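You operate a simulated robot arm through the tools that you are given. There is no shell and no other tool.

Carry out the task below with a simulated robot arm. There is one attempt and no reset: what you move stays moved.

Task
Set the welder by the job card and weld the black valve.
Fine: valve from the bench tray; amplitude and time as on the card; one stroke; leave the valve in the welder, slide in, shield shut.

Only the result counts: the job must be done as asked and must still hold three seconds after the hand-in. Knocking over, shifting, dropping, spilling or breaking anything else fails it.

Robot
A 7-joint arm with a two-finger parallel gripper, fixed in place. Base frame: the origin is at the foot of the arm, x ahead of it, y to its left, z up. Lengths are in mm, angles in degrees, forces in N, time in s.
Its first joint turns from -166.0 to 166.0 degrees. Payload 3.43 kg.
The tool frame sits at the grasp point between the pads (the TCP): z along the fingers, y along the line on which they close. The tips reach 30 mm beyond it. The gripper opens to 94 mm. The fingers are 28 mm wide and 10 mm thick; the gripper's body (50 by 96 mm) begins 55 mm behind the TCP.
Orientation is told as [roll, pitch, yaw] about the base's x, y, z axes, in that order, counted from this pose: with the fingers straight down and closing along the base's y, the tool's x points along the base's -x, its y along +y and its z along -z.

Tools
- The arm moves only by the tool servo_tool. Its argument "deltas" is text: rows parted by semicolons, each of 6 numbers parted by spaces: the shift along the tool's x, y, z in mm, then the turn, a rotation vector about the tool's x, y, z in degrees. In form: x y z wx wy wz; .... A call has 1 to 20 rows; each row is the pose to reach, as a shift and turn from the pose commanded when the call began, along the tool's axes at that moment. "fingers" is the finger opening in mm, from 0 to 94, set as the call begins (left out, the last holds). Each row takes 0.2 s and may step no farther than 50 mm and 8.6 degrees from the row before; otherwise, or with a gripper value out of range, the whole call is refused. A pose out of reach is approached as far as the arm can. The call stops where the force on the tool passes 60 N (or 10 N more than at its start, if that is more) or the arm is blocked; 0.2 s more then pass. The fingers move at their own pace (about 45 mm/s each) and stop on an object; they squeeze with about 39 N. The grip force told is the motor's: it shows also when the fingers shut on nothing. Time passes only in rows, and 0.2 s behind the last, so rows that repeat a pose let the fingers close. The reply holds the time, the measured pose of the TCP, the force on the tool along the base axes, the opening and the grip force, in the units named above and with some noise, with the torque about the TCP (base axes, N m) and any sound that the robot's microphone picked up.
- Cameras (640 x 400 px; columns grow to the right, rows downward): "scene" is fixed at [219, -501, 1443]; the picture's right is [0.90, -0.43, 0.00], its down [-0.10, -0.21, -0.97] and it looks along [0.42, 0.88, -0.24] (base axes); focal length 354 px, centre (320, 200). "wrist" rides on the gripper at [76, 14, -103] in the tool frame; the picture's right is [-0.18, 0.98, 0.00], its down [-0.75, -0.14, -0.64] and it looks along [-0.63, -0.12, 0.77] (tool axes); focal length 243 px, centre (320, 200). There is no depth. A picture from a camera that has moved, and an enlarged one, comes with that camera's place and axes in the base frame and with its lens.
- snapshot(camera): a new picture of that camera. The clock stands still meanwhile.
- zoom(camera, box): a new picture of the part [left, top, right, bottom] of that camera's present view, enlarged. The clock stands still meanwhile.
- job_done(): hands the job in; it is judged then, once.

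Nothing tells you positions but the pictures and the camera data. Unless the task says otherwise, let go and move clear before handing in.

The tools are called as name(argument=value, ...) on one line, values as JSON. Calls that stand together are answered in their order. servo_tool: Moves the arm, as the interface text tells. Its arguments: {"type":"object","properties":{"deltas":{"type":"string"},"fingers":{"type":"number"}},"required":["deltas"]} The other tools are called the same way: snapshot (camera) takes a picture; zoom (camera, box) takes an enlarged picture of a part of a camera's view; job_done () hands the job in.

At the start:

```text
time_s: 0.0
eef_pos: [554.5, 100.0, 1340.3]
tcp_rot: [0.0, -0.1, -0.1]
contact_force: [0.4, -0.2, -0.4]
wrist_torque: [-0.01, 0.0, -0.01]
opening: 93.9
gripper_force: 0.1
```

scene: 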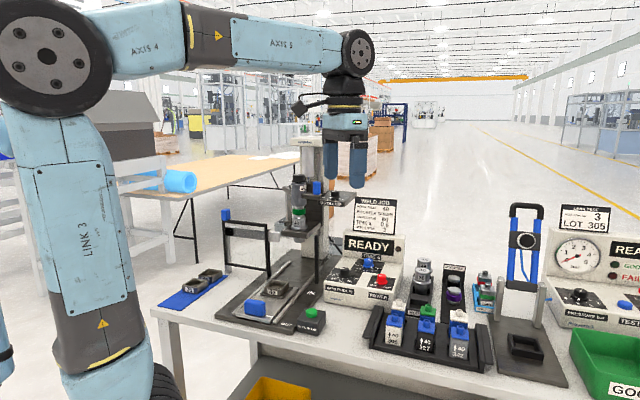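
wrist: 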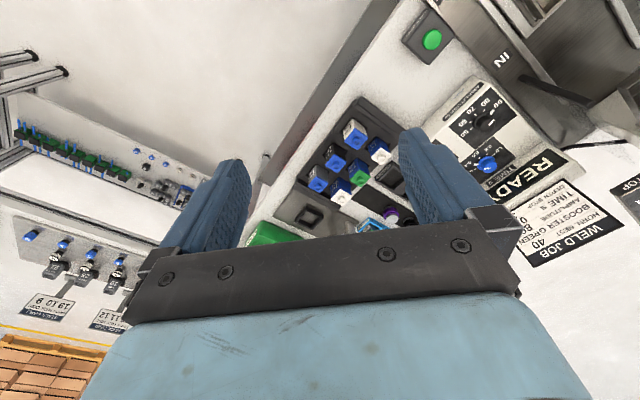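

The bench holds a welder with a slide, a job card, a control box and a tray of valves. I'll look closer at each part before moving.

zoom(camera="scene", box=[340, 190, 410, 234])

zoom(camera="scene", box=[310, 220, 430, 320])

zoom(camera="scene", box=[150, 160, 350, 340])

zoom(camera="scene", box=[360, 250, 520, 370])

zoom(camera="scene", box=[480, 190, 640, 400])

zoom(camera="wrist", box=[280, 0, 640, 270])

```text
9.09 times, centred on (375, 212) of scene
camera zoom: at [219.0, -501.0, 1443.0], right [0.9, -0.43, 0.0], down [-0.1, -0.21, -0.97], along [0.42, 0.88, -0.24], focal length 3219 px, centre (-180, 91)
```

zoom: 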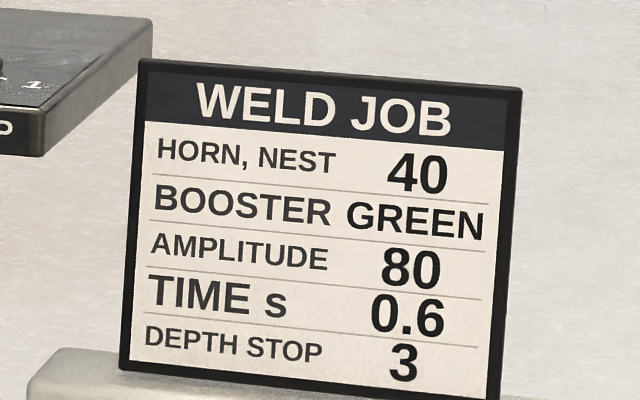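

```text
4.00 times, centred on (370, 270) of scene
camera zoom: at [219.0, -501.0, 1443.0], right [0.9, -0.43, 0.0], down [-0.1, -0.21, -0.97], along [0.42, 0.88, -0.24], focal length 1416 px, centre (120, -80)
```

zoom: 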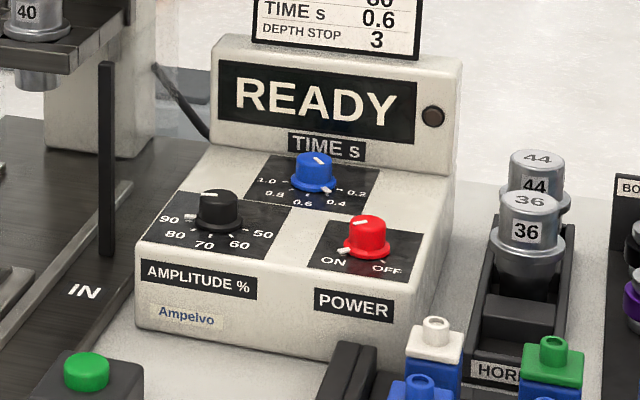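

```text
2.22 times, centred on (250, 250) of scene
camera zoom: at [219.0, -501.0, 1443.0], right [0.9, -0.43, 0.0], down [-0.1, -0.21, -0.97], along [0.42, 0.88, -0.24], focal length 787 px, centre (476, 89)
```

zoom: 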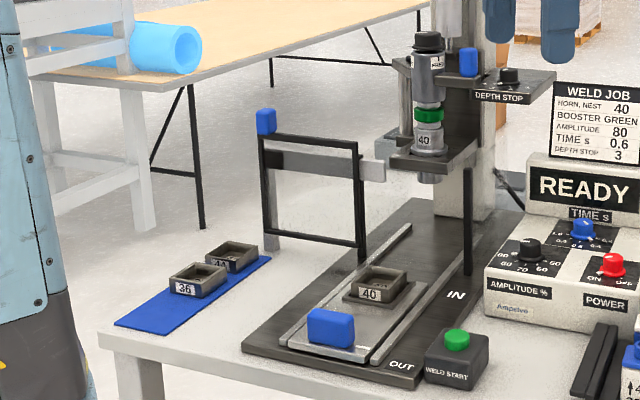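

```text
3.33 times, centred on (440, 310) of scene
camera zoom: at [219.0, -501.0, 1443.0], right [0.9, -0.43, 0.0], down [-0.1, -0.21, -0.97], along [0.42, 0.88, -0.24], focal length 1180 px, centre (-80, -167)
```

zoom: 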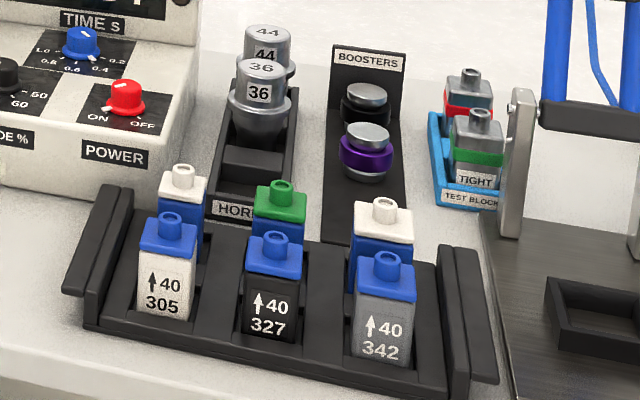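

```text
1.90 times, centred on (560, 295) of scene
camera zoom: at [219.0, -501.0, 1443.0], right [0.9, -0.43, 0.0], down [-0.1, -0.21, -0.97], along [0.42, 0.88, -0.24], focal length 674 px, centre (-137, 19)
```

zoom: 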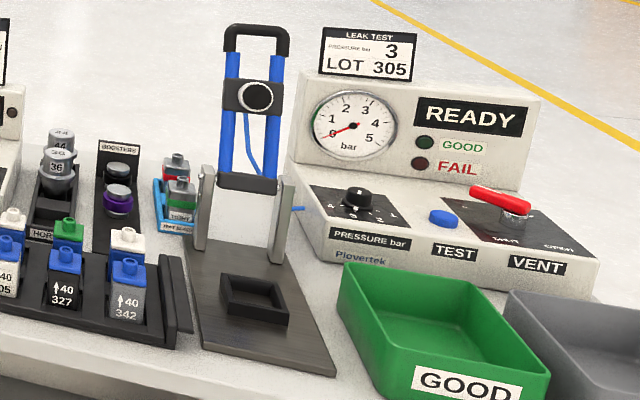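

```text
1.48 times, centred on (460, 135) of wrist
camera zoom: at [477.9, 114.7, 1442.5], right [0.18, 0.98, 0.0], down [0.75, -0.14, 0.64], along [0.63, -0.12, -0.77], focal length 359 px, centre (113, 296)
```

zoom: 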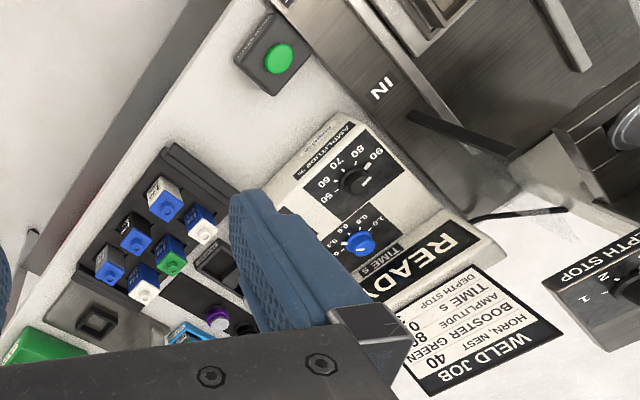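

The card reads horn/nest 40, green booster, amplitude 80, time 0.6 and depth stop 3. Next I'll zoom in on the dials, the depth stop, the tray and the slide and shield.

zoom(camera="scene", box=[340, 250, 412, 295])

zoom(camera="scene", box=[280, 170, 352, 215])

zoom(camera="scene", box=[376, 294, 488, 364])

zoom(camera="scene", box=[212, 200, 340, 280])

zoom(camera="scene", box=[212, 260, 340, 340])

zoom(camera="wrist", box=[270, 80, 430, 240])

```text
8.89 times, centred on (376, 272) of scene
camera zoom: at [219.0, -501.0, 1443.0], right [0.9, -0.43, 0.0], down [-0.1, -0.21, -0.97], along [0.42, 0.88, -0.24], focal length 3148 px, centre (-178, -444)
```

zoom: 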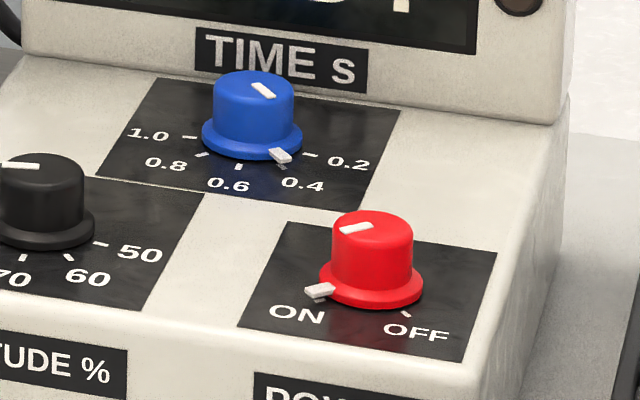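

```text
8.89 times, centred on (316, 192) of scene
camera zoom: at [219.0, -501.0, 1443.0], right [0.9, -0.43, 0.0], down [-0.1, -0.21, -0.97], along [0.42, 0.88, -0.24], focal length 3148 px, centre (356, 267)
```

zoom: 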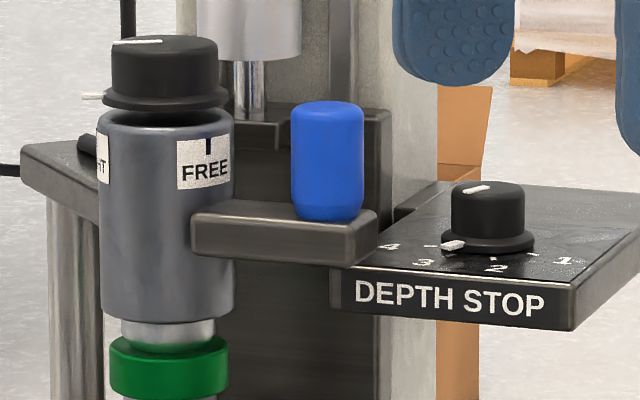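

```text
5.71 times, centred on (432, 329) of scene
camera zoom: at [219.0, -501.0, 1443.0], right [0.9, -0.43, 0.0], down [-0.1, -0.21, -0.97], along [0.42, 0.88, -0.24], focal length 2024 px, centre (-320, -537)
```

zoom: 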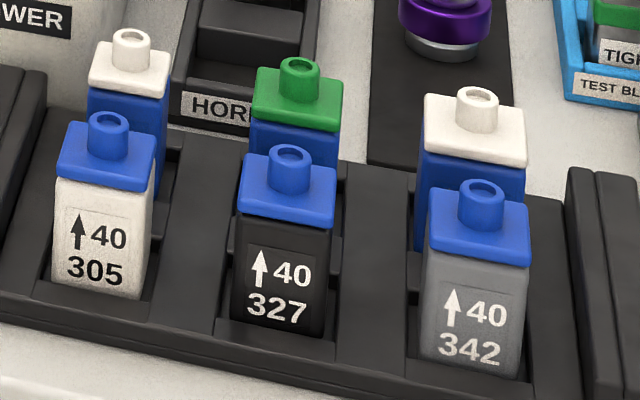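

```text
5.00 times, centred on (276, 240) of scene
camera zoom: at [219.0, -501.0, 1443.0], right [0.9, -0.43, 0.0], down [-0.1, -0.21, -0.97], along [0.42, 0.88, -0.24], focal length 1771 px, centre (540, 0)
```

zoom: 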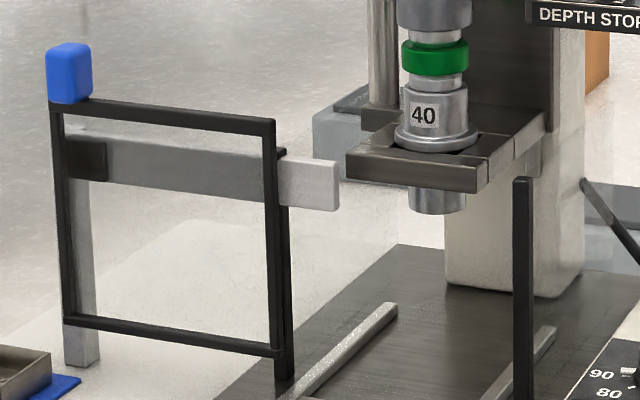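

```text
5.00 times, centred on (276, 300) of scene
camera zoom: at [219.0, -501.0, 1443.0], right [0.9, -0.43, 0.0], down [-0.1, -0.21, -0.97], along [0.42, 0.88, -0.24], focal length 1771 px, centre (540, -300)
```

zoom: 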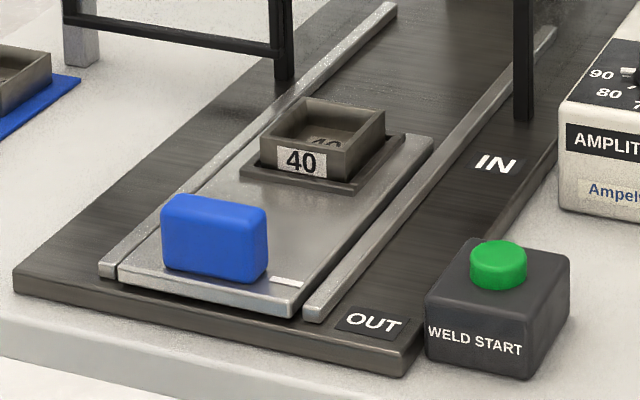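

```text
2.50 times, centred on (350, 160) of wrist
camera zoom: at [477.9, 114.7, 1442.5], right [0.18, 0.98, 0.0], down [0.75, -0.14, 0.64], along [0.63, -0.12, -0.77], focal length 606 px, centre (245, 300)
```

zoom: 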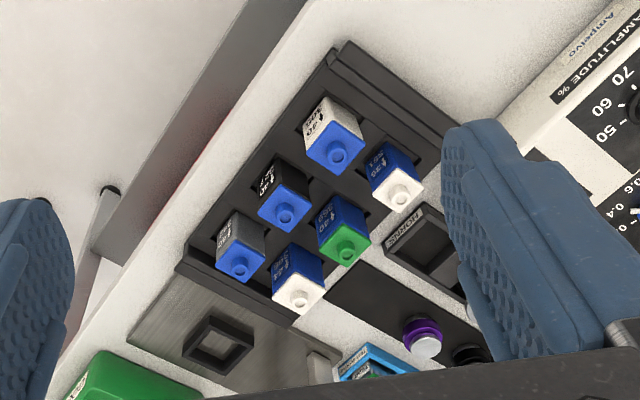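

The amplitude is at about 90 and the time at 0.4, so both need changing. The bench looks turned about 45° to the base, with the black valve (327) near (790, 95, 943) and the start button near (577, 304, 908). I'll yaw the tool to match the bench and come lower to survey.

servo_tool(deltas="-8 3 24 0 0 -7.5; -16 6 48 0 0 -15; -24 10 72 0 0 -22.5; -32 13 96 0 0 -30; -40 16 120 0 0 -37.5; -45 20 140 0 0 -45")

snapshot(camera="wrist")

snapshot(camera="scene")

```text
time_s: 1.4
eef_pos: [600.1, 120.5, 1200.9]
tcp_rot: [0.0, -0.1, 45.2]
contact_force: [-0.9, -0.8, 0.3]
wrist_torque: [0.03, 0.0, -0.01]
opening: 93.8
gripper_force: 0.1
```

```text
taken
camera wrist: at [535.4, 76.4, 1303.5], right [-0.57, 0.82, 0.0], down [0.63, 0.43, 0.64], along [0.53, 0.36, -0.77], focal length 243 px, centre (320, 200)
```

wrist: 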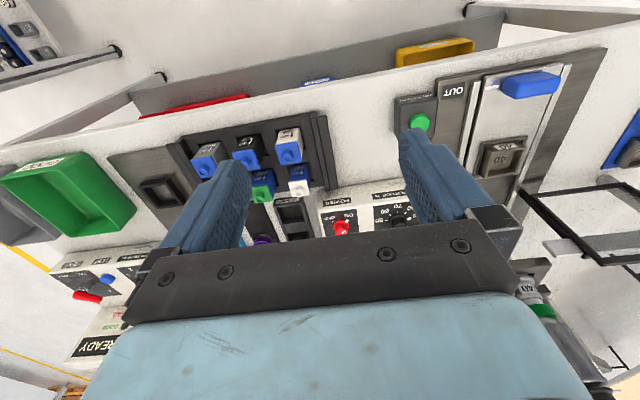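

```text
taken
```

scene: 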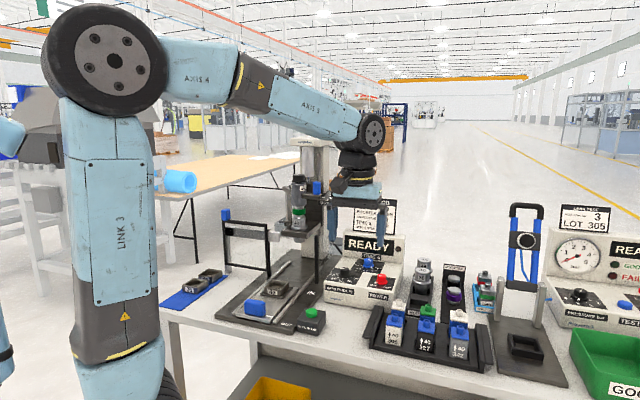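

The bench does run at about -45°. I'll zoom in on the tray and the slide from here.

zoom(camera="wrist", box=[150, 100, 342, 220])

zoom(camera="wrist", box=[384, 40, 640, 200])

zoom(camera="wrist", box=[480, 150, 640, 250])

```text
3.33 times, centred on (246, 160) of wrist
camera zoom: at [535.4, 76.4, 1303.5], right [-0.57, 0.82, 0.0], down [0.63, 0.43, 0.64], along [0.53, 0.36, -0.77], focal length 809 px, centre (567, 333)
```

zoom: 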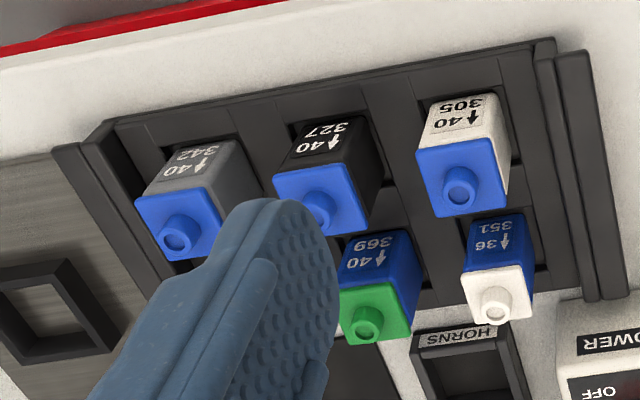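

```text
2.50 times, centred on (512, 120) of wrist
camera zoom: at [535.4, 76.4, 1303.5], right [-0.57, 0.82, 0.0], down [0.63, 0.43, 0.64], along [0.53, 0.36, -0.77], focal length 606 px, centre (-160, 400)
```

zoom: 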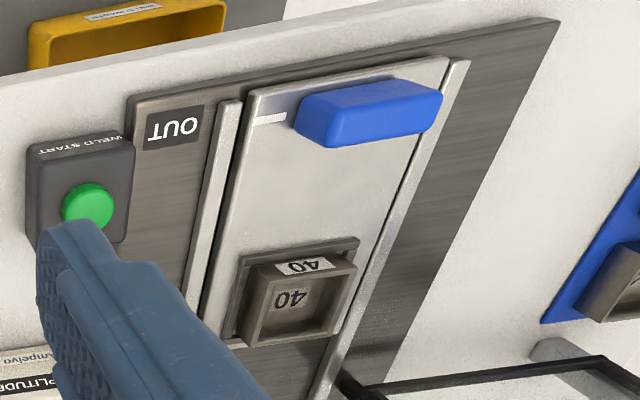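

```text
4.00 times, centred on (560, 200) of wrist
camera zoom: at [535.4, 76.4, 1303.5], right [-0.57, 0.82, 0.0], down [0.63, 0.43, 0.64], along [0.53, 0.36, -0.77], focal length 970 px, centre (-640, 200)
```

zoom: 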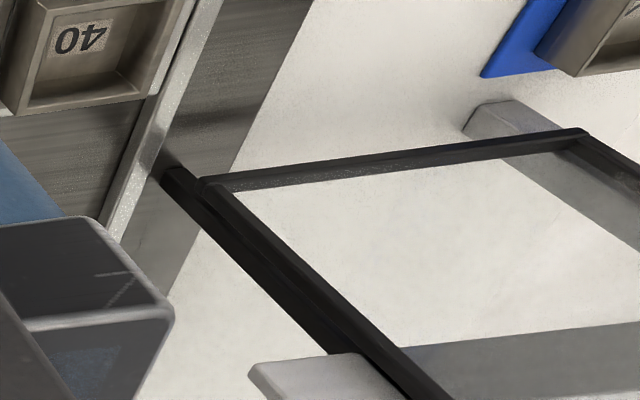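

zoom(camera="scene", box=[408, 314, 448, 339])

zoom(camera="scene", box=[408, 330, 448, 355])

zoom(camera="scene", box=[372, 292, 420, 322])

zoom(camera="scene", box=[470, 265, 502, 315])

zoom(camera="scene", box=[320, 180, 352, 212])

```text
16.00 times, centred on (428, 326) of scene
camera zoom: at [219.0, -501.0, 1443.0], right [0.9, -0.43, 0.0], down [-0.1, -0.21, -0.97], along [0.42, 0.88, -0.24], focal length 5666 px, centre (-1408, -1824)
```

zoom: 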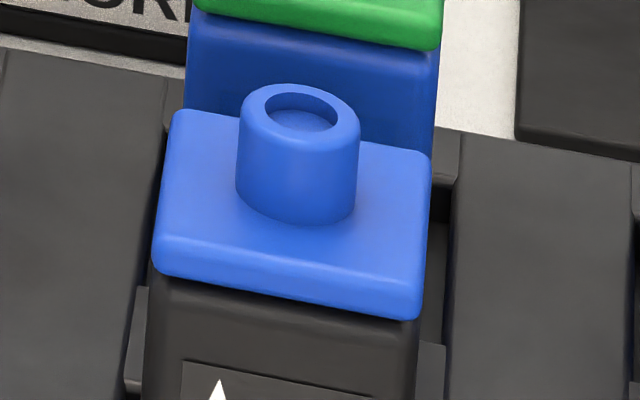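

```text
16.00 times, centred on (428, 342) of scene
camera zoom: at [219.0, -501.0, 1443.0], right [0.9, -0.43, 0.0], down [-0.1, -0.21, -0.97], along [0.42, 0.88, -0.24], focal length 5666 px, centre (-1408, -2080)
```

zoom: 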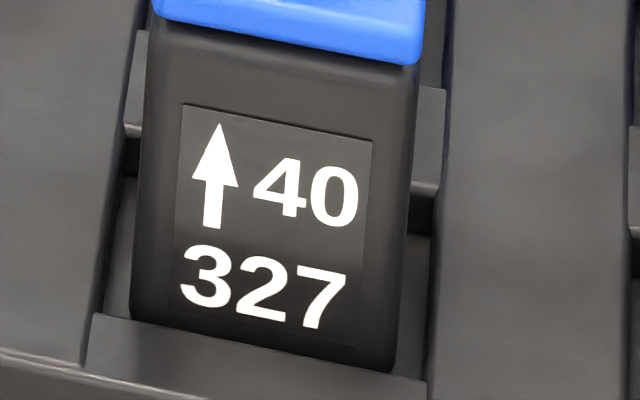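

```text
13.33 times, centred on (396, 307) of scene
camera zoom: at [219.0, -501.0, 1443.0], right [0.9, -0.43, 0.0], down [-0.1, -0.21, -0.97], along [0.42, 0.88, -0.24], focal length 4722 px, centre (-693, -1227)
```

zoom: 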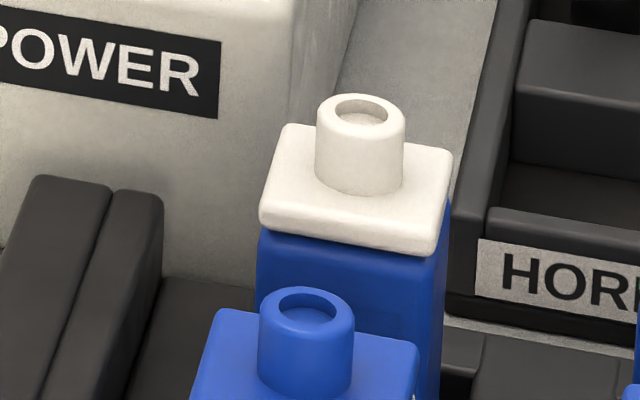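

```text
8.00 times, centred on (486, 290) of scene
camera zoom: at [219.0, -501.0, 1443.0], right [0.9, -0.43, 0.0], down [-0.1, -0.21, -0.97], along [0.42, 0.88, -0.24], focal length 2833 px, centre (-1008, -520)
```

zoom: 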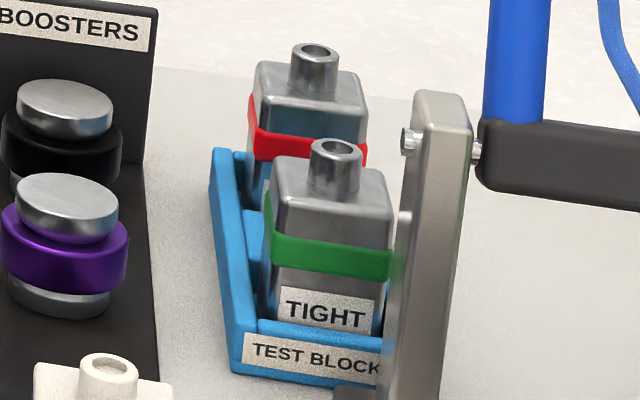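

```text
12.50 times, centred on (336, 196) of scene
camera zoom: at [219.0, -501.0, 1443.0], right [0.9, -0.43, 0.0], down [-0.1, -0.21, -0.97], along [0.42, 0.88, -0.24], focal length 4427 px, centre (120, 250)
```

zoom: 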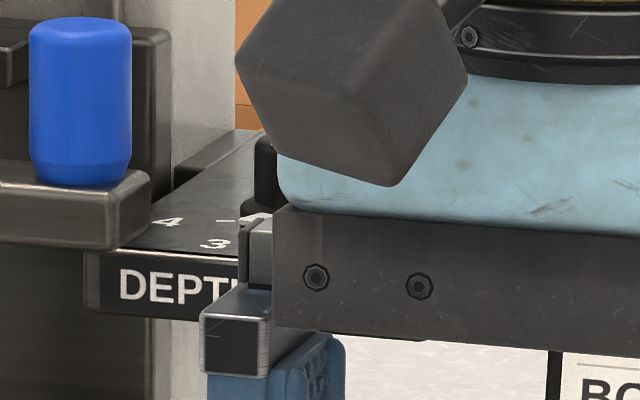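

The amplitude knob works out near (733, 402, 953). I'll move above it for a close look at the dials and the panel slope.

servo_tool(deltas="-42 15 12; -84 30 24; -126 45 36; -168 60 48; -210 75 60; -252 90 75; -270 105 95")

snapshot(camera="wrist")

snapshot(camera="scene")

```text
refused: a row must be a list of 6 entries
```

```text
taken
camera wrist: at [535.4, 76.4, 1303.5], right [-0.57, 0.82, 0.0], down [0.63, 0.43, 0.64], along [0.53, 0.36, -0.77], focal length 243 px, centre (320, 200)
```

wrist: 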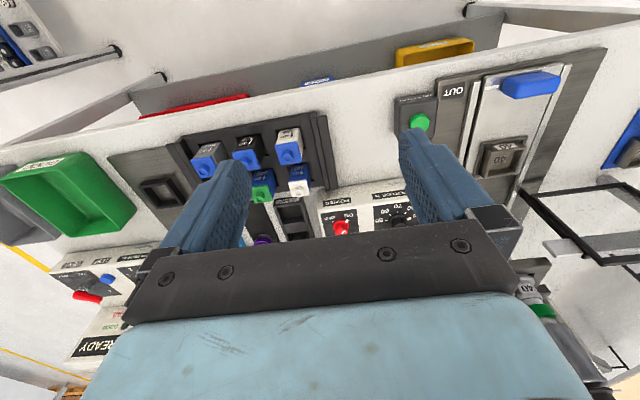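

```text
taken
```

scene: 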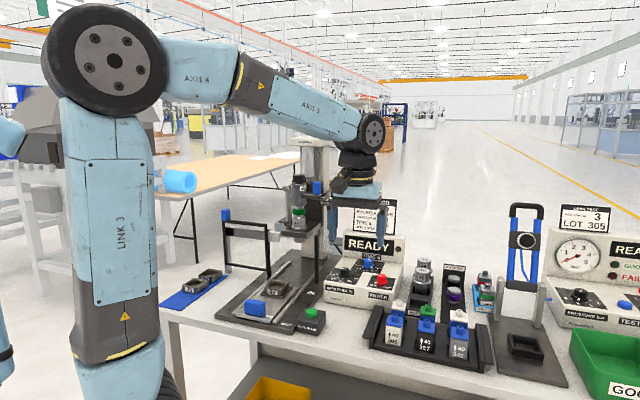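

The move was refused because each row needs six numbers, so nothing moved. I'll resend it in full.

servo_tool(deltas="-42 15 12 0 0 0; -84 30 24 0 0 0; -126 45 36 0 0 0; -168 60 48 0 0 0; -210 75 60 0 0 0; -252 90 75 0 0 0; -270 105 95 0 0 0")

snapshot(camera="wrist")

snapshot(camera="scene")

```text
time_s: 3.0
eef_pos: [714.6, 384.6, 1104.3]
tcp_rot: [0.0, 0.0, 44.9]
contact_force: [0.3, 0.4, 0.8]
wrist_torque: [0.05, 0.01, 0.01]
opening: 94.0
gripper_force: 0.0
```

```text
taken
camera wrist: at [651.5, 341.2, 1207.3], right [-0.56, 0.83, 0.0], down [0.63, 0.43, 0.64], along [0.53, 0.36, -0.77], focal length 243 px, centre (320, 200)
```

wrist: 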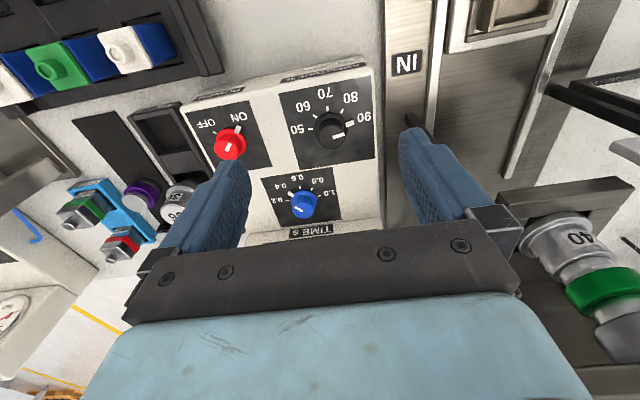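

```text
taken
```

scene: 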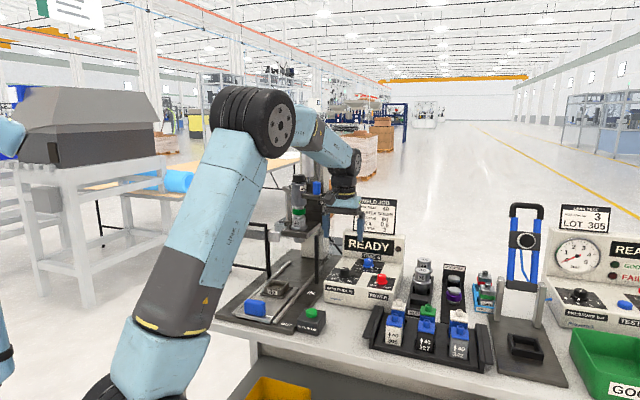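

zoom(camera="wrist", box=[260, 70, 388, 150])

zoom(camera="wrist", box=[240, 150, 368, 230])

zoom(camera="wrist", box=[384, 60, 640, 220])

zoom(camera="scene", box=[270, 170, 430, 270])

```text
5.00 times, centred on (324, 110) of wrist
camera zoom: at [651.5, 341.2, 1207.3], right [-0.56, 0.83, 0.0], down [0.63, 0.43, 0.64], along [0.53, 0.36, -0.77], focal length 1213 px, centre (300, 650)
```

zoom: 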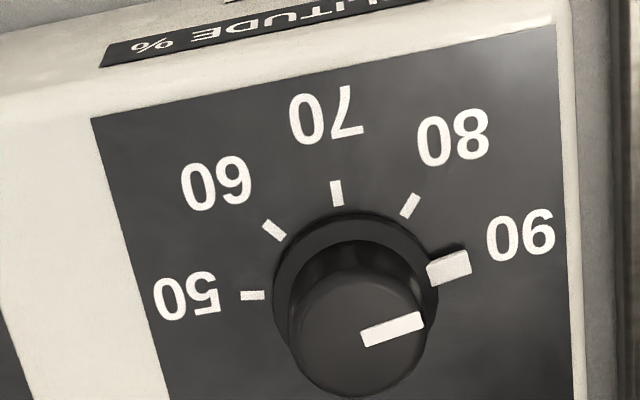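

```text
5.00 times, centred on (304, 190) of wrist
camera zoom: at [651.5, 341.2, 1207.3], right [-0.56, 0.83, 0.0], down [0.63, 0.43, 0.64], along [0.53, 0.36, -0.77], focal length 1213 px, centre (400, 250)
```

zoom: 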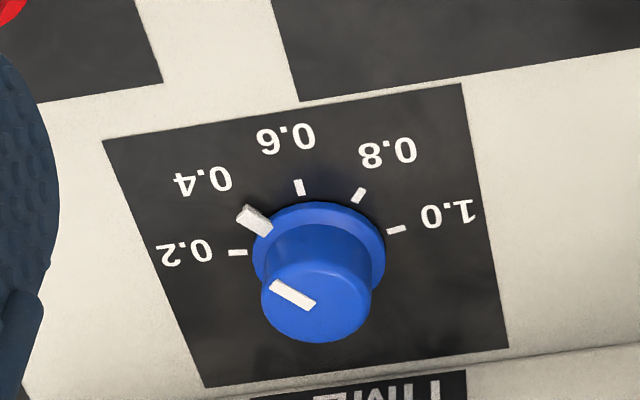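

```text
2.50 times, centred on (512, 140) of wrist
camera zoom: at [651.5, 341.2, 1207.3], right [-0.56, 0.83, 0.0], down [0.63, 0.43, 0.64], along [0.53, 0.36, -0.77], focal length 606 px, centre (-160, 350)
```

zoom: 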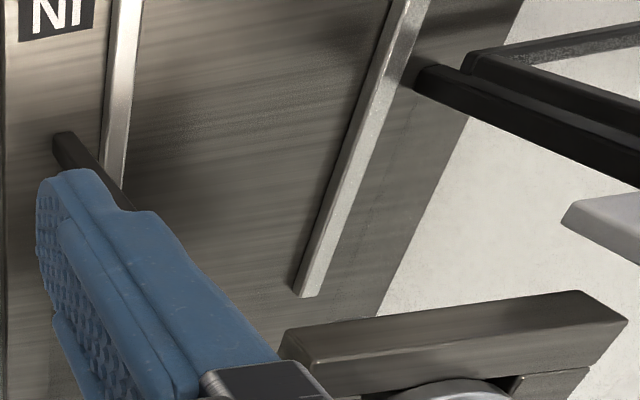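

```text
4.00 times, centred on (350, 220) of scene
camera zoom: at [219.0, -501.0, 1443.0], right [0.9, -0.43, 0.0], down [-0.1, -0.21, -0.97], along [0.42, 0.88, -0.24], focal length 1416 px, centre (200, 120)
```

zoom: 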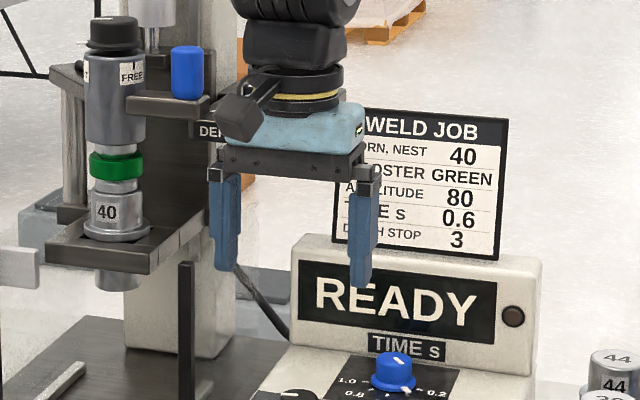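

The panel is nearly flat at about z 932. The dial ticks are 40° apart, and the dials increase clockwise seen from above. The amplitude knob is at about (741.5, 419.5) and the time knob at about (854.5, 450.5). I'll come down over the amplitude knob.

servo_tool(deltas="-22 3 40 0 0 0; -43.8 5.7 60 0 0 0; -43.8 5.7 94 0 0 0", fingers=65)

snapshot(camera="wrist")

zoom(camera="scene", box=[300, 200, 428, 280])

```text
time_s: 3.8
eef_pos: [741.6, 419.5, 1011.3]
tcp_rot: [-0.1, 0.1, 44.9]
contact_force: [0.9, 0.4, 0.0]
wrist_torque: [0.0, 0.01, 0.01]
opening: 65.0
gripper_force: 0.1
```

```text
taken
camera wrist: at [677.6, 376.7, 1114.1], right [-0.56, 0.83, 0.0], down [0.63, 0.43, 0.64], along [0.53, 0.36, -0.77], focal length 243 px, centre (320, 200)
```

wrist: 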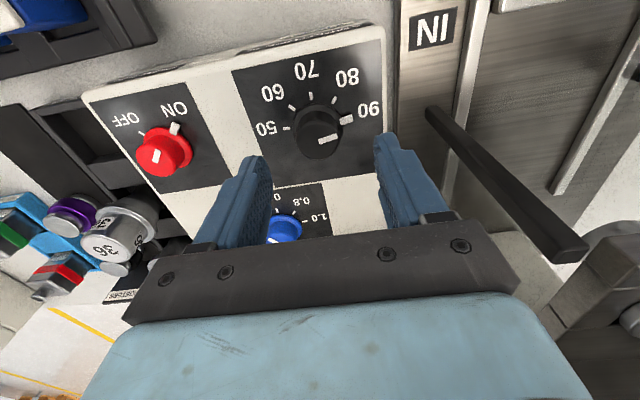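

```text
5.00 times, centred on (364, 240) of scene
camera zoom: at [219.0, -501.0, 1443.0], right [0.9, -0.43, 0.0], down [-0.1, -0.21, -0.97], along [0.42, 0.88, -0.24], focal length 1771 px, centre (100, 0)
```

zoom: 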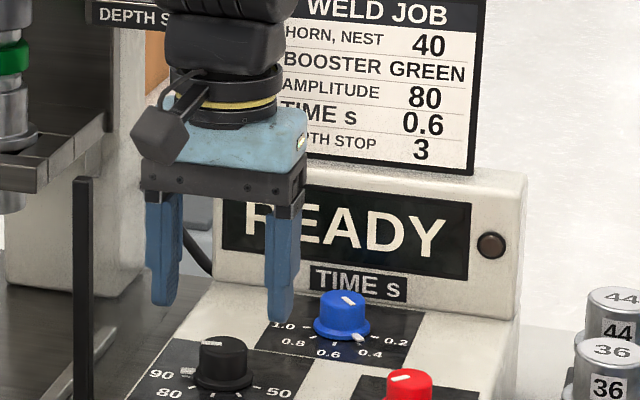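

zoom(camera="wrist", box=[240, 80, 400, 180])

```text
4.00 times, centred on (320, 130) of wrist
camera zoom: at [677.6, 376.7, 1114.1], right [-0.56, 0.83, 0.0], down [0.63, 0.43, 0.64], along [0.53, 0.36, -0.77], focal length 970 px, centre (320, 480)
```

zoom: 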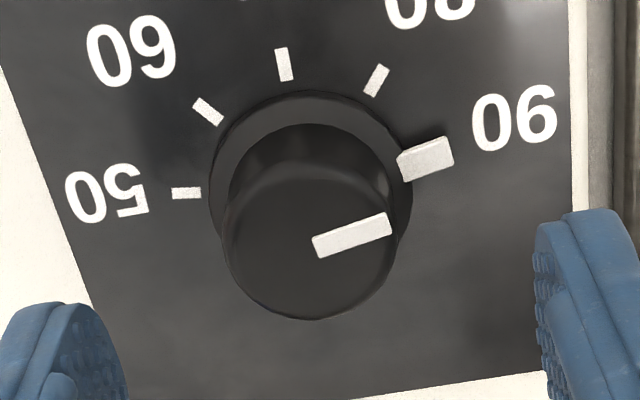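

The knob is centred under the tool, with its top near z 957. I'll descend, grip it, turn it 40° counter-clockwise, release and check.

servo_tool(deltas="0 -1 20 0 0 0; 0 -1 41 0 0 0")

servo_tool(deltas="0 0 0 0 0 0; 0 0 0 0 0 0; 0 0 0 0 0 0; 0 0 0 0 0 0", fingers=20)

zoom(camera="wrist", box=[240, 80, 400, 180])

```text
time_s: 4.4
eef_pos: [743.4, 419.6, 968.9]
tcp_rot: [0.0, 0.0, 45.0]
contact_force: [-0.6, -0.4, 0.3]
wrist_torque: [0.03, 0.0, 0.0]
opening: 65.0
gripper_force: 0.0
```

```text
time_s: 5.4
eef_pos: [743.3, 419.2, 969.6]
tcp_rot: [0.0, 0.0, 44.9]
contact_force: [-0.4, -0.5, -2.7]
wrist_torque: [-0.16, -0.5, 0.04]
opening: 30.7
gripper_force: 44.4
```

```text
4.00 times, centred on (320, 130) of wrist
camera zoom: at [679.4, 376.0, 1072.5], right [-0.56, 0.83, 0.0], down [0.63, 0.43, 0.64], along [0.53, 0.36, -0.77], focal length 970 px, centre (320, 480)
```

zoom: 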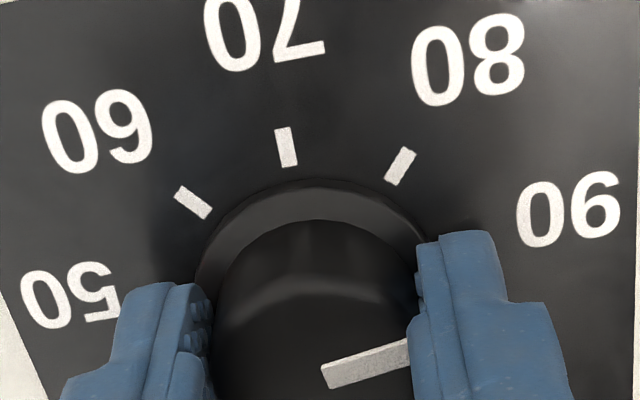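

servo_tool(deltas="0 0 0 0 0 -8; 0 0 0 0 0 -16; 0 0 0 0 0 -24; 0 0 0 0 0 -32; 0 0 0 0 0 -40; 0 0 0 0 0 -40")

zoom(camera="wrist", box=[192, 60, 448, 220])

zoom(camera="scene", box=[324, 250, 388, 290])

```text
time_s: 6.8
eef_pos: [744.1, 418.9, 971.4]
tcp_rot: [0.1, 0.0, 85.1]
contact_force: [-16.2, -2.9, -10.4]
wrist_torque: [-0.16, -0.01, -0.01]
opening: 30.7
gripper_force: 45.3
```

```text
2.50 times, centred on (320, 140) of wrist
camera zoom: at [722.1, 345.5, 1072.6], right [-0.96, 0.27, 0.0], down [0.21, 0.74, 0.64], along [0.17, 0.62, -0.77], focal length 606 px, centre (320, 350)
```

zoom: 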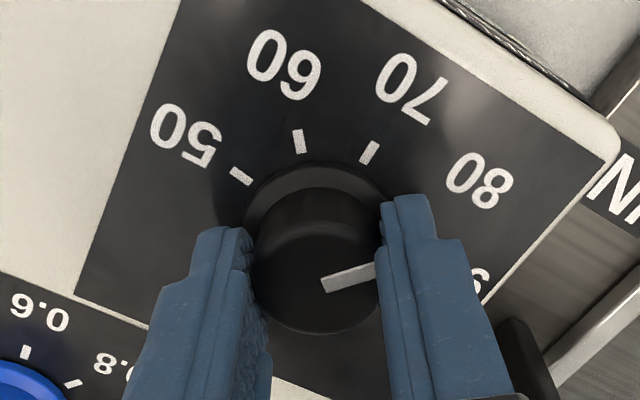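

```text
10.00 times, centred on (356, 270) of scene
camera zoom: at [219.0, -501.0, 1443.0], right [0.9, -0.43, 0.0], down [-0.1, -0.21, -0.97], along [0.42, 0.88, -0.24], focal length 3541 px, centre (-40, -500)
```

zoom: 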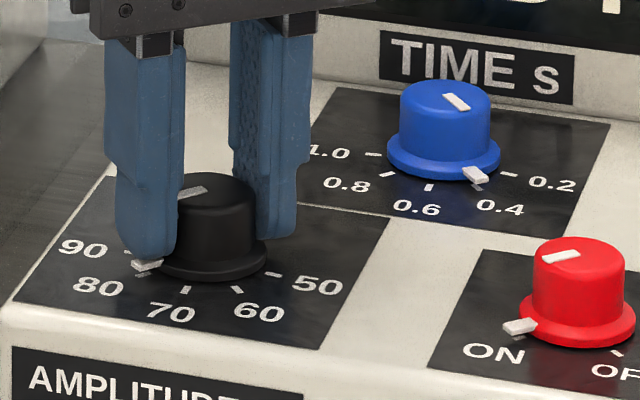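

The pointer now looks to be on the 80 tick. I'll release, rise and check.

servo_tool(deltas="0 0 0 0 0 0; 0 0 0 0 0 0; 0 0 -30 0 0 0; 0 0 -60 0 0 0", fingers=65)

zoom(camera="wrist", box=[240, 60, 400, 160])

zoom(camera="scene", box=[324, 250, 388, 290])

```text
time_s: 7.8
eef_pos: [744.8, 419.7, 1031.2]
tcp_rot: [0.1, -0.1, 84.9]
contact_force: [0.0, -0.2, -0.1]
wrist_torque: [0.02, 0.0, -0.01]
opening: 65.1
gripper_force: 0.0
```

```text
4.00 times, centred on (320, 110) of wrist
camera zoom: at [724.1, 345.0, 1133.4], right [-0.96, 0.27, 0.0], down [0.21, 0.74, 0.64], along [0.17, 0.62, -0.77], focal length 970 px, centre (320, 560)
```

zoom: 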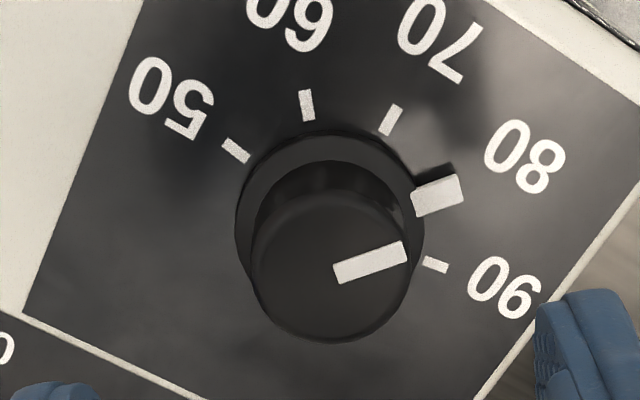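

```text
10.00 times, centred on (356, 270) of scene
camera zoom: at [219.0, -501.0, 1443.0], right [0.9, -0.43, 0.0], down [-0.1, -0.21, -0.97], along [0.42, 0.88, -0.24], focal length 3541 px, centre (-40, -500)
```

zoom: 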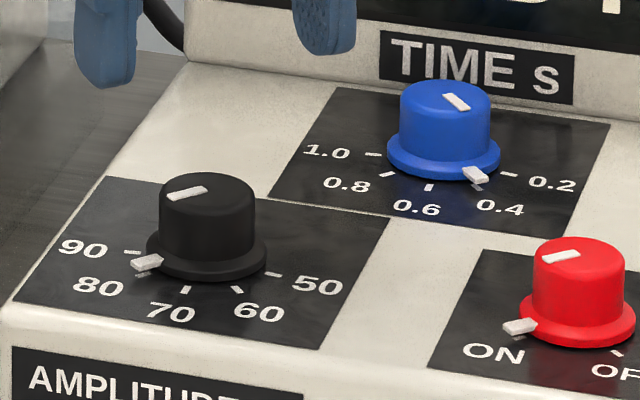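

The pointer sits on 80 within about 1–2°. Next is the time knob. The READY panel stands close behind it, so I'll turn it clockwise in two 20° strokes between yaw 55 and 35.

servo_tool(deltas="-10 -27 0 0 0 7.5; -20 -54 0 0 0 15; -30 -80 5 0 0 22.5; -40.2 -106.6 11 0 0 30")

snapshot(camera="wrist")

zoom(camera="wrist", box=[240, 80, 400, 180])

zoom(camera="scene", box=[324, 190, 452, 270])

```text
time_s: 8.8
eef_pos: [854.2, 451.0, 1019.5]
tcp_rot: [0.0, 0.0, 54.8]
contact_force: [-0.2, -0.9, 0.4]
wrist_torque: [0.02, -0.01, -0.03]
opening: 64.6
gripper_force: 0.1
```

```text
taken
camera wrist: at [798.6, 397.0, 1121.9], right [-0.7, 0.72, 0.0], down [0.55, 0.53, 0.64], along [0.46, 0.45, -0.77], focal length 243 px, centre (320, 200)
```

wrist: 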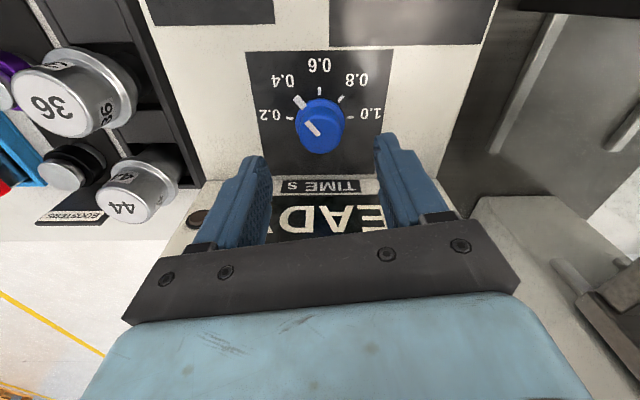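

```text
4.00 times, centred on (320, 130) of wrist
camera zoom: at [798.6, 397.0, 1121.9], right [-0.7, 0.72, 0.0], down [0.55, 0.53, 0.64], along [0.46, 0.45, -0.77], focal length 970 px, centre (320, 480)
```

zoom: 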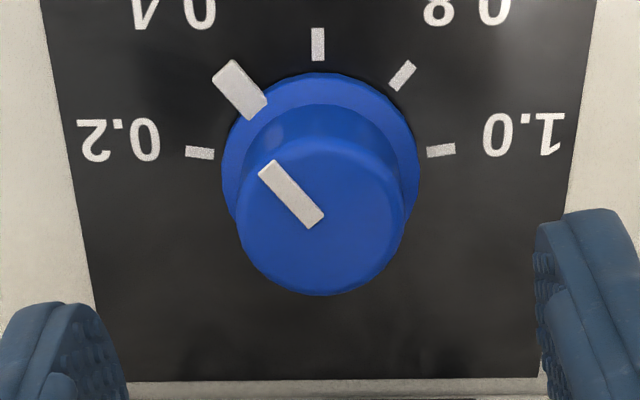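

```text
5.00 times, centred on (388, 230) of scene
camera zoom: at [219.0, -501.0, 1443.0], right [0.9, -0.43, 0.0], down [-0.1, -0.21, -0.97], along [0.42, 0.88, -0.24], focal length 1771 px, centre (-20, 50)
```

zoom: 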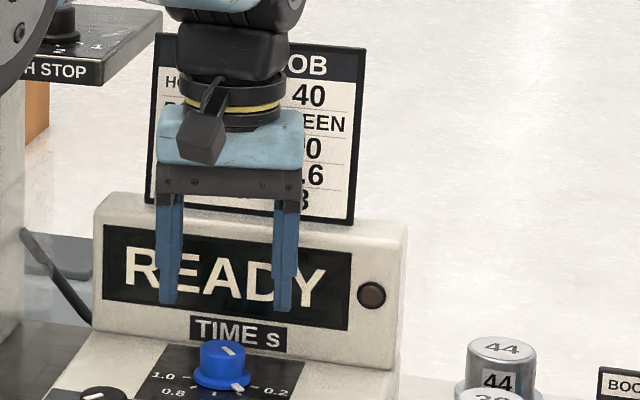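

The time knob is centred with its top near z 956. I'll descend, grip and turn 20° clockwise.

servo_tool(deltas="0 0 25 0 0 0; 0 0 48 0 0 0")

servo_tool(deltas="0 0 0 0 0 0; 0 0 0 0 0 0; 0 0 0 0 0 0; 0 0 0 0 0 0; 0 0 0 0 0 6.7; 0 0 0 0 0 13.4; 0 0 0 0 0 20; 0 0 0 0 0 20", fingers=20)

zoom(camera="wrist", box=[192, 60, 448, 220])

zoom(camera="scene", box=[324, 210, 452, 290])

```text
time_s: 9.4
eef_pos: [854.2, 450.5, 971.1]
tcp_rot: [0.0, 0.0, 54.8]
contact_force: [0.6, -0.4, 0.3]
wrist_torque: [0.0, -0.02, 0.0]
opening: 64.9
gripper_force: 0.0
```

```text
time_s: 11.2
eef_pos: [852.0, 449.5, 969.6]
tcp_rot: [-0.1, 0.2, 34.9]
contact_force: [-0.8, 1.1, -5.5]
wrist_torque: [-0.37, -0.29, 0.0]
opening: 30.7
gripper_force: 44.9
```

```text
2.50 times, centred on (320, 140) of wrist
camera zoom: at [782.8, 418.7, 1072.9], right [-0.41, 0.91, 0.0], down [0.7, 0.32, 0.64], along [0.58, 0.26, -0.77], focal length 606 px, centre (320, 350)
```

zoom: 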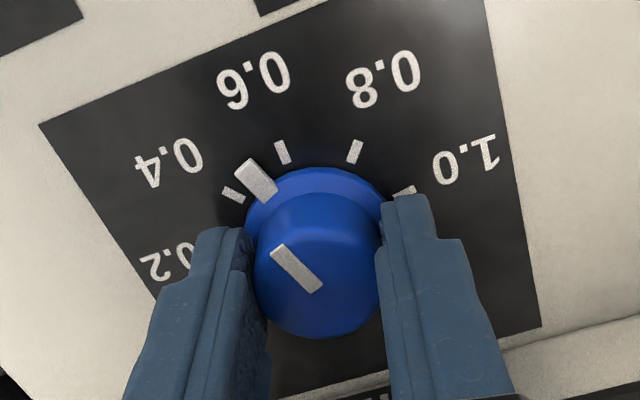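

```text
5.00 times, centred on (388, 250) of scene
camera zoom: at [219.0, -501.0, 1443.0], right [0.9, -0.43, 0.0], down [-0.1, -0.21, -0.97], along [0.42, 0.88, -0.24], focal length 1771 px, centre (-20, -50)
```

zoom: 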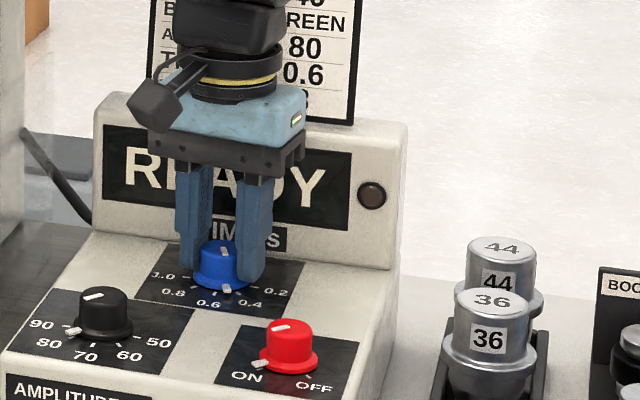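

servo_tool(deltas="0 0 0 0 0 0; 0 0 0 0 0 0; 0 0 0 0 0 -6.7; 0 0 0 0 0 -13.4; 0 0 0 0 0 -20; 0 0 0 0 0 -20", fingers=60)

servo_tool(deltas="0 0 0 0 0 0; 0 0 0 0 0 0; 0 0 0 0 0 0; 0 0 0 0 0 0; 0 0 0 0 0 6.7; 0 0 0 0 0 13.4; 0 0 0 0 0 20; 0 0 0 0 0 20", fingers=20)

servo_tool(deltas="0 0 0 0 0 0; 0 0 0 0 0 0; 0 0 -30 0 0 0; 0 0 -60 0 0 0", fingers=65)

zoom(camera="wrist", box=[240, 60, 400, 160])

zoom(camera="scene", box=[348, 250, 412, 290])

```text
time_s: 12.6
eef_pos: [853.7, 450.4, 972.7]
tcp_rot: [0.0, 0.0, 55.1]
contact_force: [-0.1, 0.3, 0.4]
wrist_torque: [-0.03, -0.02, 0.0]
opening: 60.1
gripper_force: 0.0
```

```text
time_s: 14.4
eef_pos: [853.3, 449.7, 971.6]
tcp_rot: [0.1, -0.1, 34.9]
contact_force: [-1.2, -4.1, -0.4]
wrist_torque: [-0.49, 0.04, 0.01]
opening: 30.5
gripper_force: 45.6
```

```text
time_s: 15.4
eef_pos: [854.1, 451.4, 1031.1]
tcp_rot: [0.0, 0.1, 35.0]
contact_force: [0.3, -0.3, -0.2]
wrist_torque: [-0.05, 0.05, 0.02]
opening: 64.8
gripper_force: 0.1
```

```text
4.00 times, centred on (320, 110) of wrist
camera zoom: at [783.0, 419.8, 1134.0], right [-0.41, 0.91, 0.0], down [0.7, 0.32, 0.64], along [0.58, 0.26, -0.77], focal length 970 px, centre (320, 560)
```

zoom: 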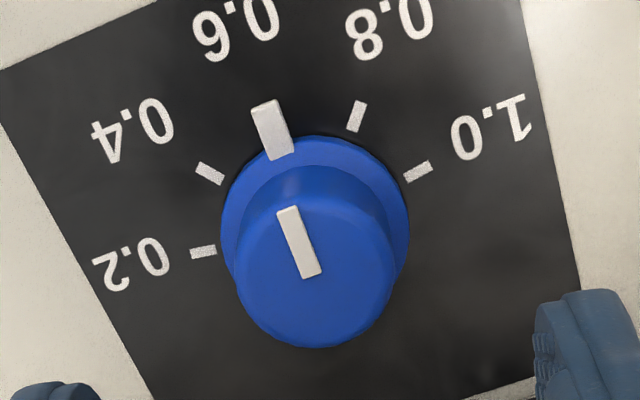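

```text
10.00 times, centred on (380, 270) of scene
camera zoom: at [219.0, -501.0, 1443.0], right [0.9, -0.43, 0.0], down [-0.1, -0.21, -0.97], along [0.42, 0.88, -0.24], focal length 3541 px, centre (-280, -500)
```

zoom: 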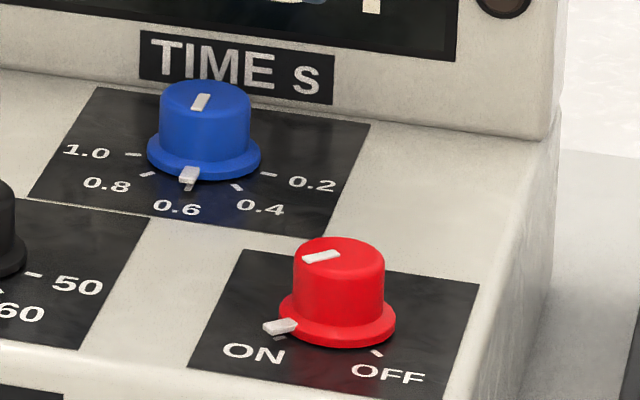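

Time is on 0.6 within about 1°. Next I'll rise and cross to above the black valve in the tray.

servo_tool(deltas="0 0 -40 0 0 0; 10 -10 -60 0 0 0; 40 -40 -60 0 0 0; 72 -72 -60 0 0 0; 104 -104 -60 0 0 -2; 136 -136 -60 0 0 -4; 168 -168 -60 0 0 -6; 200 -200 -60 0 0 -8; 232 -232 -60 0 0 -10; 256 -255 -60 0 0 -10", fingers=65)

snapshot(camera="wrist")

snapshot(camera="scene")

zoom(camera="wrist", box=[192, 40, 448, 200])

zoom(camera="scene", box=[304, 170, 368, 210])

```text
time_s: 17.6
eef_pos: [788.0, 94.9, 1092.7]
tcp_rot: [0.1, -0.1, 45.1]
contact_force: [-0.2, 1.3, 0.0]
wrist_torque: [-0.01, -0.03, -0.02]
opening: 64.8
gripper_force: 0.2
```

```text
taken
camera wrist: at [725.2, 52.3, 1193.9], right [-0.57, 0.82, 0.0], down [0.63, 0.43, 0.64], along [0.53, 0.36, -0.77], focal length 243 px, centre (320, 200)
```

wrist: 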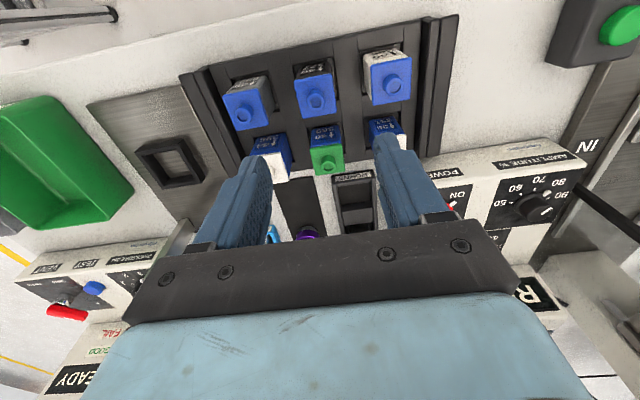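

```text
taken
```

scene: 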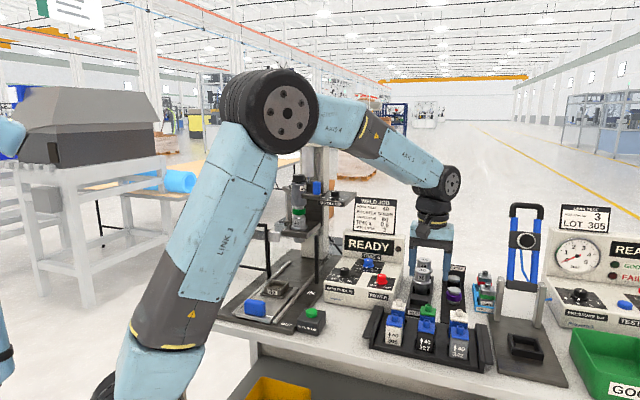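

```text
2.50 times, centred on (320, 120) of wrist
camera zoom: at [725.2, 52.3, 1193.9], right [-0.57, 0.82, 0.0], down [0.63, 0.43, 0.64], along [0.53, 0.36, -0.77], focal length 606 px, centre (320, 400)
```

zoom: 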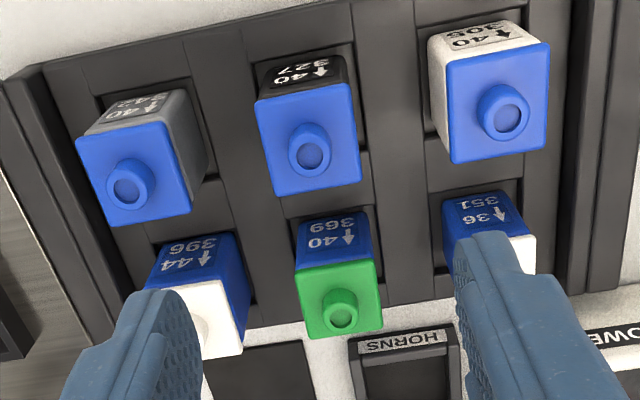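

```text
10.00 times, centred on (336, 190) of scene
camera zoom: at [219.0, -501.0, 1443.0], right [0.9, -0.43, 0.0], down [-0.1, -0.21, -0.97], along [0.42, 0.88, -0.24], focal length 3541 px, centre (160, 300)
```

zoom: 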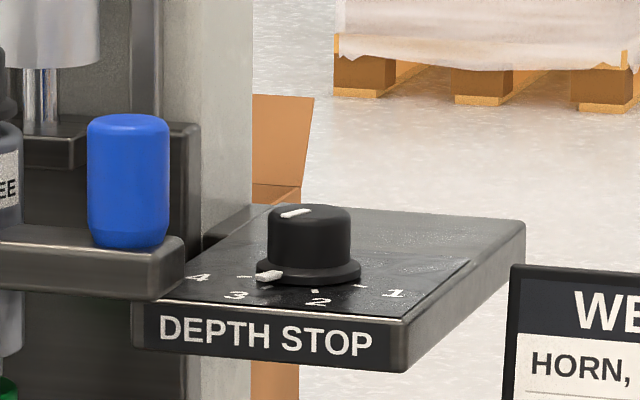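

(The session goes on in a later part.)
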